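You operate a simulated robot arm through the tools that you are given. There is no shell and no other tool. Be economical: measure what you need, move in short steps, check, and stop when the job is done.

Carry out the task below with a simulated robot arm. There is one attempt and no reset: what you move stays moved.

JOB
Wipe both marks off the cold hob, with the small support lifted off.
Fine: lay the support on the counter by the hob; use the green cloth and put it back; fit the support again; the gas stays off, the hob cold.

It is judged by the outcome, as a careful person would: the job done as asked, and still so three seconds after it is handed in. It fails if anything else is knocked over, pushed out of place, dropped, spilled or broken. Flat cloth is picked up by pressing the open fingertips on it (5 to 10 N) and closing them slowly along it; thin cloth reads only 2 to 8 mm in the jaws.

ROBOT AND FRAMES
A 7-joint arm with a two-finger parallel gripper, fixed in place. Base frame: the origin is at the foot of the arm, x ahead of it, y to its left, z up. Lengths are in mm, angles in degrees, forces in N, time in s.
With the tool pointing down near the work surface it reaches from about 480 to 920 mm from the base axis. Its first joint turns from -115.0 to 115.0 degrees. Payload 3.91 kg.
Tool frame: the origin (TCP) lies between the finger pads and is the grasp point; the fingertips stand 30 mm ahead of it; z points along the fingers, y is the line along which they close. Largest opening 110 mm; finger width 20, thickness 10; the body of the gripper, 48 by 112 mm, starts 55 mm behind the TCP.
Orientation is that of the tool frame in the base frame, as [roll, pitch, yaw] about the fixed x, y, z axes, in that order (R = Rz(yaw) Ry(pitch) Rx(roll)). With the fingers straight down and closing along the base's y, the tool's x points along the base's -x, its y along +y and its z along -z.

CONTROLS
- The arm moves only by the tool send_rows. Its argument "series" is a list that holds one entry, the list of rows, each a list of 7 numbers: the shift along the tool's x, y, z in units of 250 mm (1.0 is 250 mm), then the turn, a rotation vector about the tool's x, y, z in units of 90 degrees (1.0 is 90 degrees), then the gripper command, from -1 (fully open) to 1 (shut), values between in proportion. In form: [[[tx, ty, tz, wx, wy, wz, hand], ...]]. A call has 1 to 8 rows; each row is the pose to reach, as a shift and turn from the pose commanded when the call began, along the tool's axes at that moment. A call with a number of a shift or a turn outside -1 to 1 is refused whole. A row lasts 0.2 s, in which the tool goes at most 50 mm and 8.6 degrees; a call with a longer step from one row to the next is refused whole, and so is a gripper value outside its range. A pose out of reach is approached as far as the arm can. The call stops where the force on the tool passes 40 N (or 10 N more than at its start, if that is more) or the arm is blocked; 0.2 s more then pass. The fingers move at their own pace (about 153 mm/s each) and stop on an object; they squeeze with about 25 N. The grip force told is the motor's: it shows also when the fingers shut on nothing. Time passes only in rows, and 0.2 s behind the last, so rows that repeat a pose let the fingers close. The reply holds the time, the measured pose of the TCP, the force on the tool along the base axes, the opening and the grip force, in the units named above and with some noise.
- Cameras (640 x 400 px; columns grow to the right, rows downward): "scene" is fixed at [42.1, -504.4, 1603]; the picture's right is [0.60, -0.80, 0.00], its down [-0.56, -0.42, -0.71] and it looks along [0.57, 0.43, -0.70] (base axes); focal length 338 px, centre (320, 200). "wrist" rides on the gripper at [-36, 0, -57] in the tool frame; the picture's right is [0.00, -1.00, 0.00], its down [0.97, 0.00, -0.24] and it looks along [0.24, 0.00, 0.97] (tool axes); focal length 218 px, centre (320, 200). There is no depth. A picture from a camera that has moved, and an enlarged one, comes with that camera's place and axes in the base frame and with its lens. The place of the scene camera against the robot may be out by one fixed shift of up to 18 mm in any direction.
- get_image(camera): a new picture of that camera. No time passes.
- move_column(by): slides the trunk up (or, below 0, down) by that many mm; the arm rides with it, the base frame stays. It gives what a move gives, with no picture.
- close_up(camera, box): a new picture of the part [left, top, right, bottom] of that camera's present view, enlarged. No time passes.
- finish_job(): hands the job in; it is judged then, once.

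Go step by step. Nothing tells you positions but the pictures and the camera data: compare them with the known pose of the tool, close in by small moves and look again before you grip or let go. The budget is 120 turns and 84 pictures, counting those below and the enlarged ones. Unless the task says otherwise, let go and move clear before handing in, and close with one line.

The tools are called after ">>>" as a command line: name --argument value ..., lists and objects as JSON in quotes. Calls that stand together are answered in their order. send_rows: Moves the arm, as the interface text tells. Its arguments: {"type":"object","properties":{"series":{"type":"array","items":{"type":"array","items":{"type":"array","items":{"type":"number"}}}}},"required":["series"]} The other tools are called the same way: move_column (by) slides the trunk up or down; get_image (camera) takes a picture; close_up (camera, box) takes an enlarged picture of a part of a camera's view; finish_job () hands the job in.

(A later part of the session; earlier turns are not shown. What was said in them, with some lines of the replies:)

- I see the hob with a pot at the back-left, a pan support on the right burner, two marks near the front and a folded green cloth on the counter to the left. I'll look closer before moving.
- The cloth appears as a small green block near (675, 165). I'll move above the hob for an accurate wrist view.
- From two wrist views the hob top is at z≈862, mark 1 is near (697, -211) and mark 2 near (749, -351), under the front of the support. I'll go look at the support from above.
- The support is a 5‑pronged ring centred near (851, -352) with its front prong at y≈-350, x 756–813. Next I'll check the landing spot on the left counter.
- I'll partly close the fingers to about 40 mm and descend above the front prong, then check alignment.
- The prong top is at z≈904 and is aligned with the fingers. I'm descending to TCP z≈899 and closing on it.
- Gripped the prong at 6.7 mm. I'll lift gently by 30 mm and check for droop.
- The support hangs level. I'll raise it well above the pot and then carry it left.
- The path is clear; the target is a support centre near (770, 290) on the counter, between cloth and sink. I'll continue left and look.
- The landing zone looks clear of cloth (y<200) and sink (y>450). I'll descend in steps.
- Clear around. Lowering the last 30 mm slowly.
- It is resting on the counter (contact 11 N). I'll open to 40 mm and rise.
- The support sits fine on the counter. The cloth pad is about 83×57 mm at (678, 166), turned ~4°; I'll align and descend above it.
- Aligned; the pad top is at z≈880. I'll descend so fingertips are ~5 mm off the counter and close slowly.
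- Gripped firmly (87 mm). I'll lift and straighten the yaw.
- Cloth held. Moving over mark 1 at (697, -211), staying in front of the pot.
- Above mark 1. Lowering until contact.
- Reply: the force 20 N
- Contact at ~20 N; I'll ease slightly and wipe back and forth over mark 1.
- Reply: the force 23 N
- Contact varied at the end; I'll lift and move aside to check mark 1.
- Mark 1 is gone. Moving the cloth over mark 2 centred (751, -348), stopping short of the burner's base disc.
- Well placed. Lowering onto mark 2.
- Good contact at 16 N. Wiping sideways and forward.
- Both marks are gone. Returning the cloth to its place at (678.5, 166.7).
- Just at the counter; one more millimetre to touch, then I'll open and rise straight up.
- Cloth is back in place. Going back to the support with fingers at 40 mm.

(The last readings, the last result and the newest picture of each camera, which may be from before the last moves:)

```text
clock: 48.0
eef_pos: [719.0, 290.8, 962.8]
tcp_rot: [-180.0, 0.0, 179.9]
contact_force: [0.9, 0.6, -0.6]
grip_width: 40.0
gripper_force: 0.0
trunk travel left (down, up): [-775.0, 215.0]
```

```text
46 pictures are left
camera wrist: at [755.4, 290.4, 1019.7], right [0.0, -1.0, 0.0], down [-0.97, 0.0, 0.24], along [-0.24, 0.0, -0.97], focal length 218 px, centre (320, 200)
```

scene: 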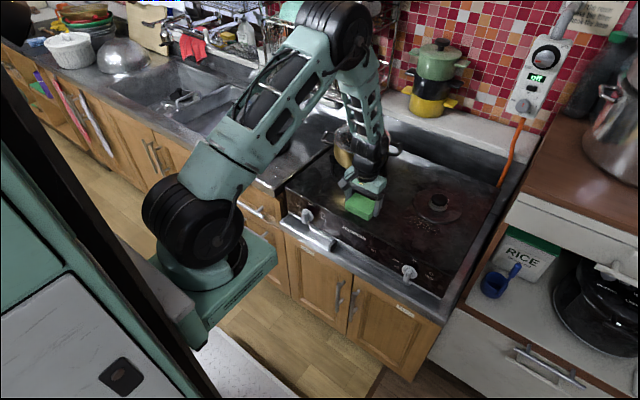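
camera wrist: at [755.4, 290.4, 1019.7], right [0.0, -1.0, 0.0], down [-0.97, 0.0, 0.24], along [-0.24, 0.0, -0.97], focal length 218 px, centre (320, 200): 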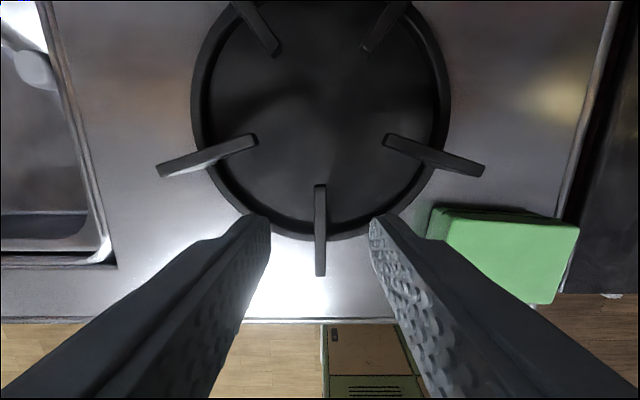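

Aligned as before. Descending and gripping the prong.

>>> send_rows --series '[[[0, 0, 0.1, 0, 0, 0, 0.27], [0, 0, 0.18, 0, 0, 0, 0.27], [0, 0, 0.23, 0, 0, 0, 0.27], [0, 0, 0.248, 0, 0, 0, 0.27], [0, 0, 0.248, 0, 0, 0, 0.6], [0, 0, 0.248, 0, 0, 0, 1], [0, 0, 0.248, 0, 0, 0, 1], [0, 0, 0.248, 0, 0, 0, 1]]]'

>>> send_rows --series '[[[0, 0, -0.02, 0, 0, 0, 1], [0, 0, -0.06, 0, 0, 0, 1], [0, 0, -0.12, 0, 0, 0, 1], [0, 0, -0.12, 0, 0, 0, 1]]]'

>>> get_image --camera "wrist"

```text
clock: 49.8
eef_pos: [719.3, 289.7, 902.0]
tcp_rot: [179.9, 0.1, -180.0]
contact_force: [0.7, -0.1, 0.7]
grip_width: 6.9
gripper_force: 25.0
trunk travel left (down, up): [-775.0, 215.0]
```

```text
clock: 50.8
eef_pos: [720.2, 291.5, 931.6]
tcp_rot: [-180.0, 0.0, -180.0]
contact_force: [-0.1, -0.6, -2.5]
grip_width: 6.8
gripper_force: 24.9
trunk travel left (down, up): [-775.0, 215.0]
```

```text
45 pictures are left
camera wrist: at [755.9, 290.6, 988.8], right [0.0, -1.0, 0.0], down [-0.97, 0.0, 0.24], along [-0.24, 0.0, -0.97], focal length 218 px, centre (320, 200)
```

wrist: 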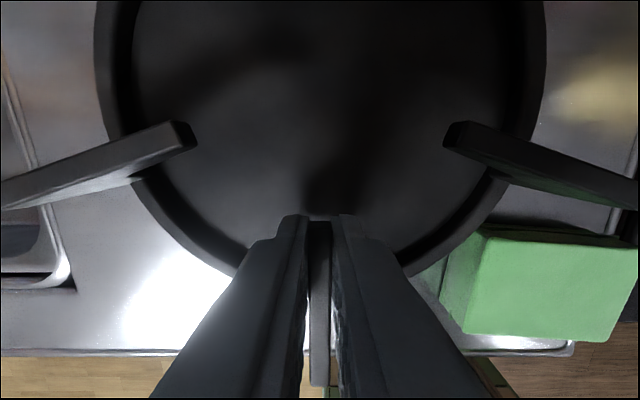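

Grip matches the earlier one. Lifting high and carrying back to the right burner.

>>> send_rows --series '[[[0, 0, -0.15, 0, 0, 0, 1], [0, 0, -0.32, 0, 0, 0, 1], [0, 0, -0.5, 0, 0, 0, 1], [0, 0, -0.67, 0, 0, 0, 1], [0, 0, -0.84, 0, 0, 0, 1], [0, -0.14, -0.84, 0, 0, 0, 1], [0, -0.3, -0.84, 0, 0, 0, 1], [0, -0.46, -0.84, 0, 0, 0, 1]]]'

>>> send_rows --series '[[[0, -0.16, 0, 0, 0, 0, 1], [0, -0.32, 0, 0, 0, 0, 1], [0, -0.48, 0, 0, 0, 0, 1], [0, -0.64, 0, 0, 0, 0, 1], [0, -0.8, 0, 0, 0, 0, 1], [0, -0.96, 0, 0, 0, 0, 1]]]'

>>> send_rows --series '[[[0, -0.16, 0, 0, 0, 0, 1], [0, -0.32, 0, 0, 0, 0, 1], [0, -0.48, 0, 0, 0, 0, 1], [0, -0.64, 0, 0, 0, 0, 1], [0, -0.8, 0, 0, 0, 0, 1], [0, -0.96, 0, 0, 0, 0, 1], [0, -0.98, 0, 0, 0, 0, 1]]]'

```text
clock: 52.6
eef_pos: [719.3, 177.2, 1141.3]
tcp_rot: [-180.0, -0.1, -179.8]
contact_force: [-0.2, 0.5, -3.5]
grip_width: 6.8
gripper_force: 24.9
trunk travel left (down, up): [-775.0, 215.0]
```

```text
clock: 54.0
eef_pos: [718.7, -63.9, 1141.4]
tcp_rot: [-179.9, 0.0, 180.0]
contact_force: [0.4, 0.4, -2.7]
grip_width: 6.7
gripper_force: 24.7
trunk travel left (down, up): [-775.0, 215.0]
```

```text
clock: 55.6
eef_pos: [718.5, -309.6, 1142.4]
tcp_rot: [180.0, -0.1, 180.0]
contact_force: [0.4, -0.9, -2.8]
grip_width: 6.6
gripper_force: 24.6
trunk travel left (down, up): [-775.0, 215.0]
```

>>> send_rows --series '[[[-0.16, -0.08, 0, 0, 0, 0, 1], [-0.318, -0.16, 0, 0, 0, 0, 1], [-0.318, -0.16, 0.16, 0, 0, 0, 1], [-0.318, -0.16, 0.34, 0, 0, 0, 1], [-0.318, -0.16, 0.52, 0, 0, 0, 1], [-0.318, -0.16, 0.68, 0, 0, 0, 1], [-0.318, -0.16, 0.76, 0, 0, 0, 1], [-0.318, -0.16, 0.76, 0, 0, 0, 1]]]'

>>> close_up --camera "scene" --box '[380, 130, 520, 230]'

>>> get_image --camera "wrist"

```text
clock: 57.4
eef_pos: [798.5, -348.7, 953.0]
tcp_rot: [-180.0, 0.1, -180.0]
contact_force: [-0.4, 0.0, -2.2]
grip_width: 6.9
gripper_force: 25.0
trunk travel left (down, up): [-775.0, 215.0]
```

```text
4.00 times, centred on (450, 180) of scene
camera zoom: at [42.1, -504.4, 1603.0], right [0.6, -0.8, 0.0], down [-0.56, -0.42, -0.71], along [0.57, 0.43, -0.7], focal length 1351 px, centre (-200, 280)
```

zoom: 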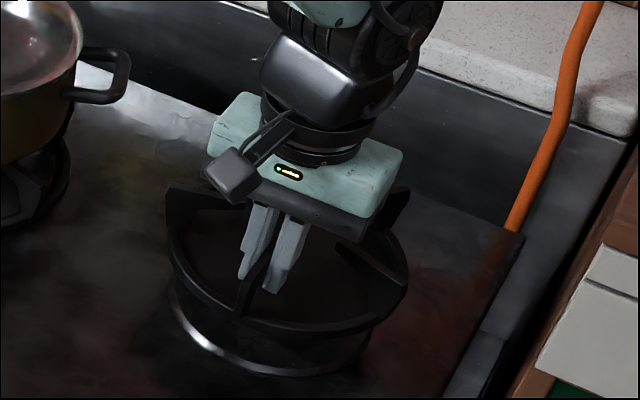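

```text
43 pictures are left
camera wrist: at [834.4, -349.1, 1008.3], right [0.0, -1.0, 0.0], down [-0.97, 0.0, 0.24], along [-0.24, 0.0, -0.97], focal length 218 px, centre (320, 200)
```

wrist: 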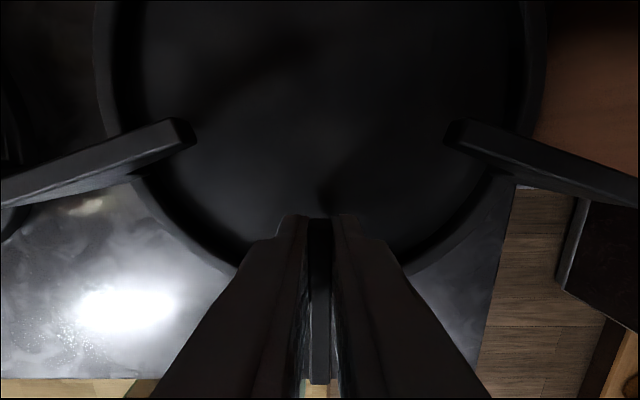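

Support is above its seat. A 1.5 mm correction in x, then lowering slowly.

>>> send_rows --series '[[[-0.006, -0.003, 0.06, 0, 0, 0, 1], [-0.006, -0.003, 0.11, 0, 0, 0, 1], [-0.006, -0.003, 0.15, 0, 0, 0, 1], [-0.006, -0.003, 0.176, 0, 0, 0, 1], [-0.006, -0.003, 0.176, 0, 0, 0, 1]]]'

>>> close_up --camera "scene" --box '[390, 150, 500, 230]'

>>> get_image --camera "wrist"

```text
clock: 58.6
eef_pos: [799.8, -349.5, 908.6]
tcp_rot: [180.0, 0.0, 180.0]
contact_force: [-0.1, 0.0, -1.9]
grip_width: 7.0
gripper_force: 24.7
trunk travel left (down, up): [-775.0, 215.0]
```

```text
5.00 times, centred on (445, 190) of scene
camera zoom: at [42.1, -504.4, 1603.0], right [0.6, -0.8, 0.0], down [-0.56, -0.42, -0.71], along [0.57, 0.43, -0.7], focal length 1689 px, centre (-305, 250)
```

zoom: 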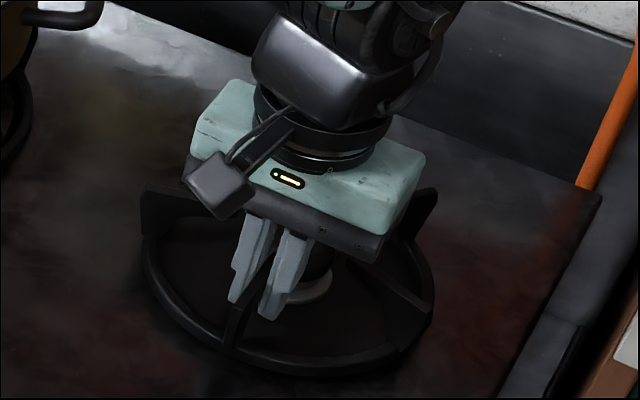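

```text
41 pictures are left
camera wrist: at [835.9, -350.2, 963.9], right [0.0, -1.0, 0.0], down [-0.97, 0.0, 0.24], along [-0.24, 0.0, -0.97], focal length 218 px, centre (320, 200)
```

wrist: 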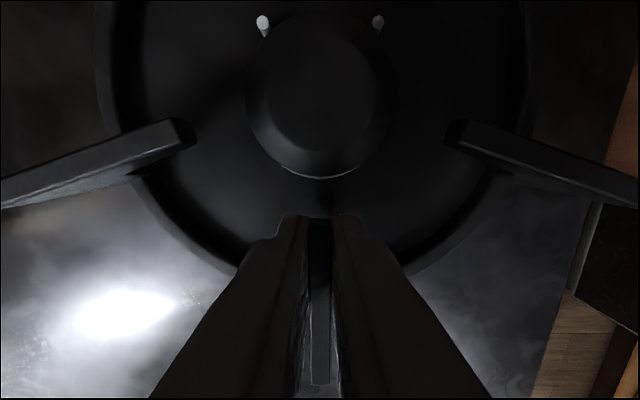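

Burner is centred through the support. Final few millimetres.

>>> send_rows --series '[[[0, 0, 0.008, 0, 0, 0, 1], [0, 0, 0.016, 0, 0, 0, 1], [0, 0, 0.02, 0, 0, 0, 1], [0, 0, 0.02, 0, 0, 0, 1]]]'

```text
clock: 59.6
eef_pos: [800.2, -350.5, 903.8]
tcp_rot: [180.0, 0.0, -180.0]
contact_force: [0.1, -1.8, 0.1]
grip_width: 6.7
gripper_force: 24.9
trunk travel left (down, up): [-775.0, 215.0]
```

>>> send_rows --series '[[[0, 0, 0.004, 0, 0, 0, 1], [0, 0, 0.006, 0, 0, 0, 1], [0, 0, 0.006, 0, 0, 0, 1]]]'

>>> get_image --camera "wrist"

```text
clock: 60.4
eef_pos: [800.0, -351.8, 904.0]
tcp_rot: [-179.9, 0.2, 180.0]
contact_force: [-2.0, -1.4, 13.6]
grip_width: 7.1
gripper_force: 24.5
trunk travel left (down, up): [-775.0, 215.0]
```

```text
40 pictures are left
camera wrist: at [836.0, -350.5, 959.4], right [0.0, -1.0, 0.0], down [-0.97, 0.0, 0.24], along [-0.24, 0.0, -0.97], focal length 218 px, centre (320, 200)
```

wrist: 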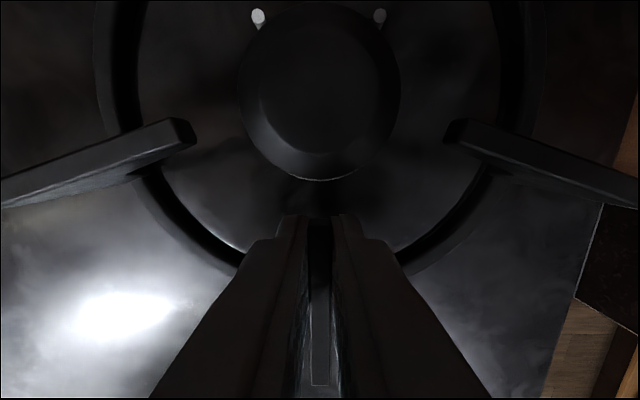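

Seated with 13 N contact at the expected height. Opening and rising clear.

>>> send_rows --series '[[[0, 0, -0.004, 0, 0, 0, 0.3], [0, 0, -0.004, 0, 0, 0, 0.27], [0, 0, -0.08, 0, 0, 0, 0.27], [0, 0, -0.24, 0, 0, 0, 0.27], [0, 0, -0.4, 0, 0, 0, 0.27], [0, 0, -0.6, 0, 0, 0, 0.27], [0, 0, -0.8, 0, 0, 0, 0], [0, 0, -0.8, 0, 0, 0, 0]]]'

>>> get_image --camera "wrist"

>>> close_up --camera "scene" --box '[390, 160, 500, 240]'

```text
clock: 62.2
eef_pos: [800.6, -351.6, 1101.4]
tcp_rot: [-180.0, 0.1, -179.9]
contact_force: [-0.2, 0.2, 0.3]
grip_width: 54.8
gripper_force: 0.1
trunk travel left (down, up): [-775.0, 215.0]
```

```text
39 pictures are left
camera wrist: at [836.9, -351.7, 1157.2], right [0.0, -1.0, 0.0], down [-0.97, 0.0, 0.24], along [-0.24, 0.0, -0.97], focal length 218 px, centre (320, 200)
```

wrist: 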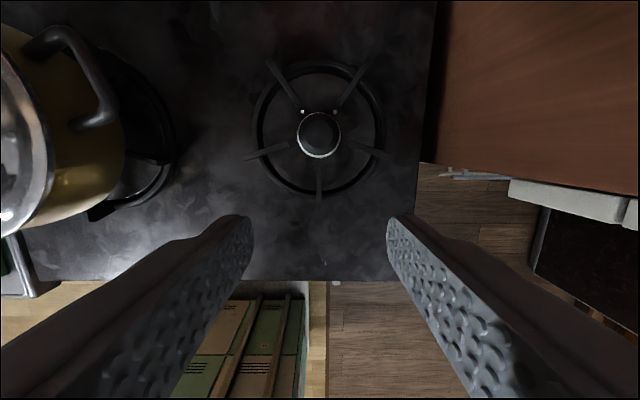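

```text
5.00 times, centred on (445, 200) of scene
camera zoom: at [42.1, -504.4, 1603.0], right [0.6, -0.8, 0.0], down [-0.56, -0.42, -0.71], along [0.57, 0.43, -0.7], focal length 1689 px, centre (-305, 200)
```

zoom: 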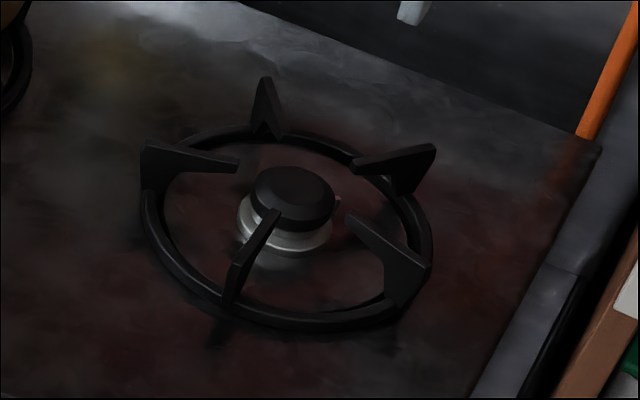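

The support's placement matches the original within ~2 px. A closer look to be sure it's seated, plus the overall scene.

>>> close_up --camera "scene" --box '[410, 170, 485, 235]'

>>> get_image --camera "scene"

>>> close_up --camera "wrist" --box '[220, 40, 412, 230]'

```text
6.15 times, centred on (448, 202) of scene
camera zoom: at [42.1, -504.4, 1603.0], right [0.6, -0.8, 0.0], down [-0.56, -0.42, -0.71], along [0.57, 0.43, -0.7], focal length 2079 px, centre (-465, 185)
```

zoom: 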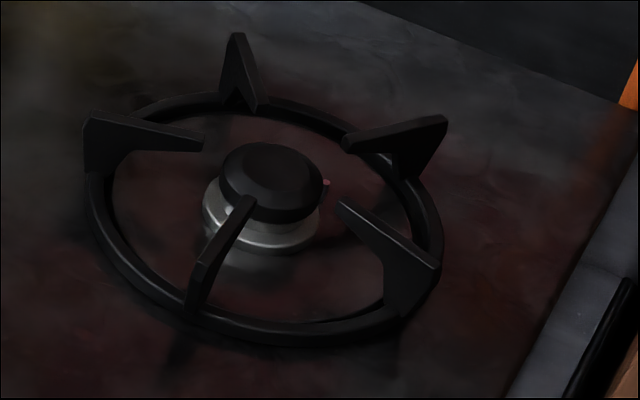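

```text
36 pictures are left
```

scene: 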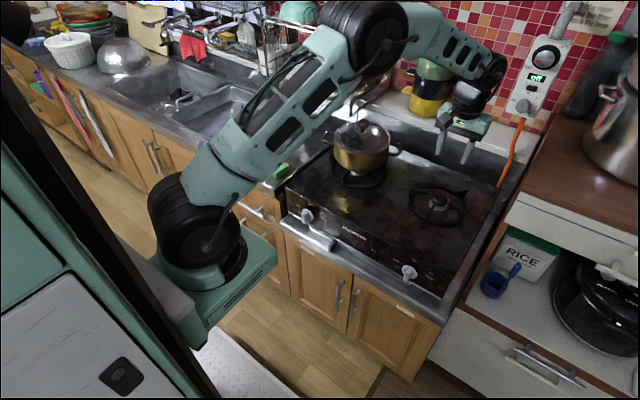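

```text
2.11 times, centred on (316, 135) of wrist
camera zoom: at [836.9, -351.7, 1157.2], right [0.0, -1.0, 0.0], down [-0.97, 0.0, 0.24], along [-0.24, 0.0, -0.97], focal length 460 px, centre (328, 337)
```

zoom: 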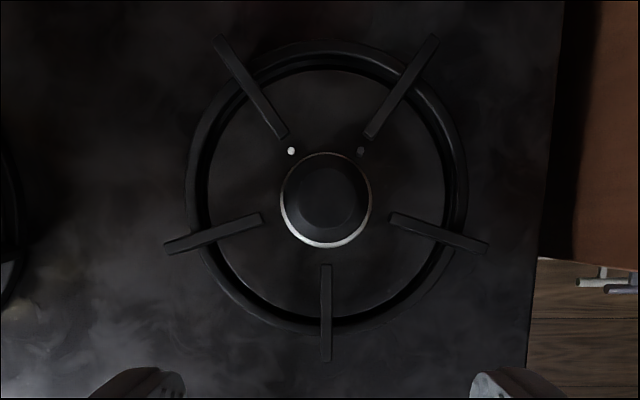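

The support sits about 2–3 mm too far in +x relative to the burner compared with the original. I'll regrip and correct that.

>>> send_rows --series '[[[0, 0, 0.18, 0, 0, 0, 0.27], [0, 0, 0.36, 0, 0, 0, 0.27], [0, 0, 0.52, 0, 0, 0, 0.27], [0, 0, 0.65, 0, 0, 0, 0.27], [0, 0, 0.74, 0, 0, 0, 0.27], [0, 0, 0.79, 0, 0, 0, 0.27], [0, 0, 0.79, 0, 0, 0, 0.27]]]'

>>> send_rows --series '[[[0, 0, 0, 0, 0, 0, 0.6], [0, 0, 0, 0, 0, 0, 1], [0, 0, 0, 0, 0, 0, 1], [0, 0, -0.02, 0, 0, 0, 1], [0, 0, -0.04, 0, 0, 0, 1], [0.01, 0, -0.04, 0, 0, 0, 1], [0.01, 0, -0.04, 0, 0, 0, 1]]]'

>>> close_up --camera "scene" --box '[390, 160, 500, 240]'

```text
clock: 63.8
eef_pos: [800.8, -349.5, 903.4]
tcp_rot: [180.0, 0.1, -180.0]
contact_force: [0.3, -0.1, 0.1]
grip_width: 40.1
gripper_force: 0.1
trunk travel left (down, up): [-775.0, 215.0]
```

```text
clock: 65.4
eef_pos: [797.4, -348.9, 914.6]
tcp_rot: [-179.9, 0.0, -179.9]
contact_force: [-0.7, 0.3, -2.7]
grip_width: 6.8
gripper_force: 25.4
trunk travel left (down, up): [-775.0, 215.0]
```

```text
5.00 times, centred on (445, 200) of scene
camera zoom: at [42.1, -504.4, 1603.0], right [0.6, -0.8, 0.0], down [-0.56, -0.42, -0.71], along [0.57, 0.43, -0.7], focal length 1689 px, centre (-305, 200)
```

zoom: 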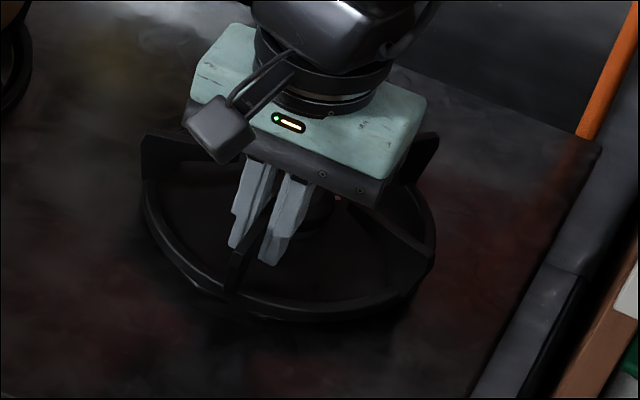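

>>> send_rows --series '[[[0, 0, 0.016, 0, 0, 0, 1], [0, 0, 0.03, 0, 0, 0, 1], [0, 0, 0.038, 0, 0, 0, 1], [0, 0, 0.044, 0, 0, 0, 1], [0, 0, 0.044, 0, 0, 0, 1]]]'

```text
clock: 66.6
eef_pos: [797.6, -350.1, 902.9]
tcp_rot: [180.0, 0.1, -180.0]
contact_force: [-0.3, 0.5, -0.7]
grip_width: 6.6
gripper_force: 25.3
trunk travel left (down, up): [-775.0, 215.0]
```

>>> send_rows --series '[[[0, 0, 0.004, 0, 0, 0, 1], [0, 0, 0.006, 0, 0, 0, 1], [0, 0, 0.006, 0, 0, 0, 1]]]'

```text
clock: 67.4
eef_pos: [799.0, -349.7, 903.0]
tcp_rot: [-180.0, 0.2, -180.0]
contact_force: [-2.6, 2.6, 11.2]
grip_width: 6.8
gripper_force: 24.8
trunk travel left (down, up): [-775.0, 215.0]
```

Seated again (11 N). Releasing and rising to check.

>>> send_rows --series '[[[0, 0, -0.004, 0, 0, 0, 0.3], [0, 0, -0.004, 0, 0, 0, 0.27], [0, 0, -0.08, 0, 0, 0, 0.27], [0, 0, -0.24, 0, 0, 0, 0.27], [0, 0, -0.4, 0, 0, 0, 0.27], [0, 0, -0.6, 0, 0, 0, 0.27], [0, 0, -0.8, 0, 0, 0, 0], [0, 0, -0.8, 0, 0, 0, 0]]]'

>>> close_up --camera "wrist" --box '[220, 40, 412, 230]'

>>> close_up --camera "scene" --box '[390, 160, 500, 240]'

```text
clock: 69.2
eef_pos: [798.4, -351.2, 1102.1]
tcp_rot: [-180.0, 0.0, -180.0]
contact_force: [0.7, 0.5, 0.5]
grip_width: 55.0
gripper_force: 0.0
trunk travel left (down, up): [-775.0, 215.0]
```

```text
2.11 times, centred on (316, 135) of wrist
camera zoom: at [833.6, -351.3, 1158.7], right [0.0, -1.0, 0.0], down [-0.97, 0.0, 0.24], along [-0.24, 0.0, -0.97], focal length 460 px, centre (328, 337)
```

zoom: 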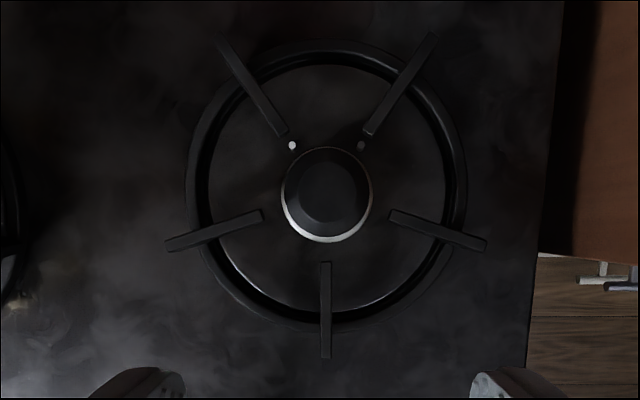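

```text
5.00 times, centred on (445, 200) of scene
camera zoom: at [42.1, -504.4, 1603.0], right [0.6, -0.8, 0.0], down [-0.56, -0.42, -0.71], along [0.57, 0.43, -0.7], focal length 1689 px, centre (-305, 200)
```

zoom: 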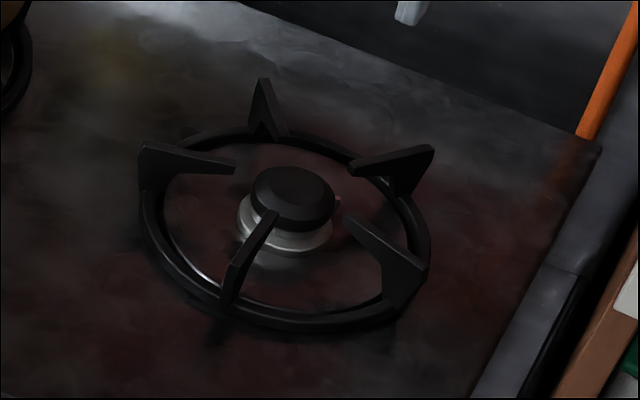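

The support now matches its original position, silver rim visible as before. I'll back the arm away and do a final check.

>>> send_rows --series '[[[0.08, 0, -0.08, 0, 0, 0, 0], [0.24, 0.0, -0.16, 0, 0, 0, 0], [0.4, 0.05, -0.2, 0, 0, 0, 0], [0.55, 0.1, -0.2, 0, 0, 0, 0], [0.7, 0.15, -0.2, 0, 0, 0, 0], [0.85, 0.2, -0.2, 0, 0, 0, 0], [0.85, 0.2, -0.2, 0, 0, 0, 0]]]'

>>> get_image --camera "scene"

>>> close_up --camera "scene" --box '[240, 100, 540, 290]'

```text
clock: 70.8
eef_pos: [585.4, -300.9, 1153.3]
tcp_rot: [-180.0, 0.0, -180.0]
contact_force: [0.2, -0.1, 0.0]
grip_width: 55.3
gripper_force: 0.1
trunk travel left (down, up): [-775.0, 215.0]
```

```text
31 pictures are left
```

scene: 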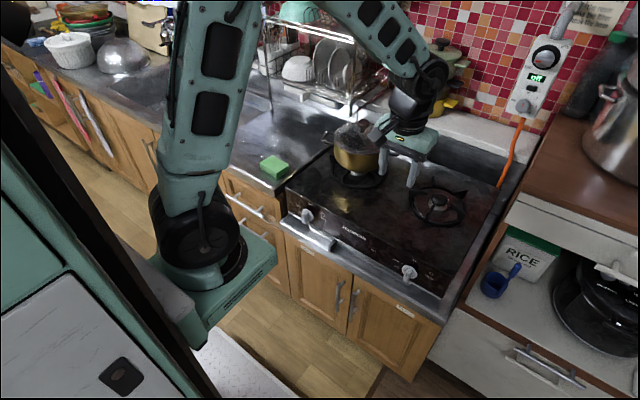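

```text
2.11 times, centred on (390, 195) of scene
camera zoom: at [42.1, -504.4, 1603.0], right [0.6, -0.8, 0.0], down [-0.56, -0.42, -0.71], along [0.57, 0.43, -0.7], focal length 711 px, centre (173, 210)
```

zoom: 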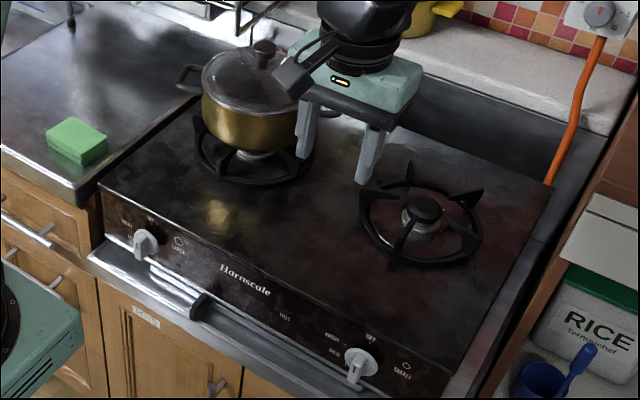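

Both marks are gone, the support and cloth are back where they were, the pot and knobs are untouched, and the arm is clear. Handing in.

>>> finish_job

```text
The job is handed in.
```

I wiped both marks off the cold hob, refitted the small support, put the green cloth back in its place, and left the gas knobs untouched.
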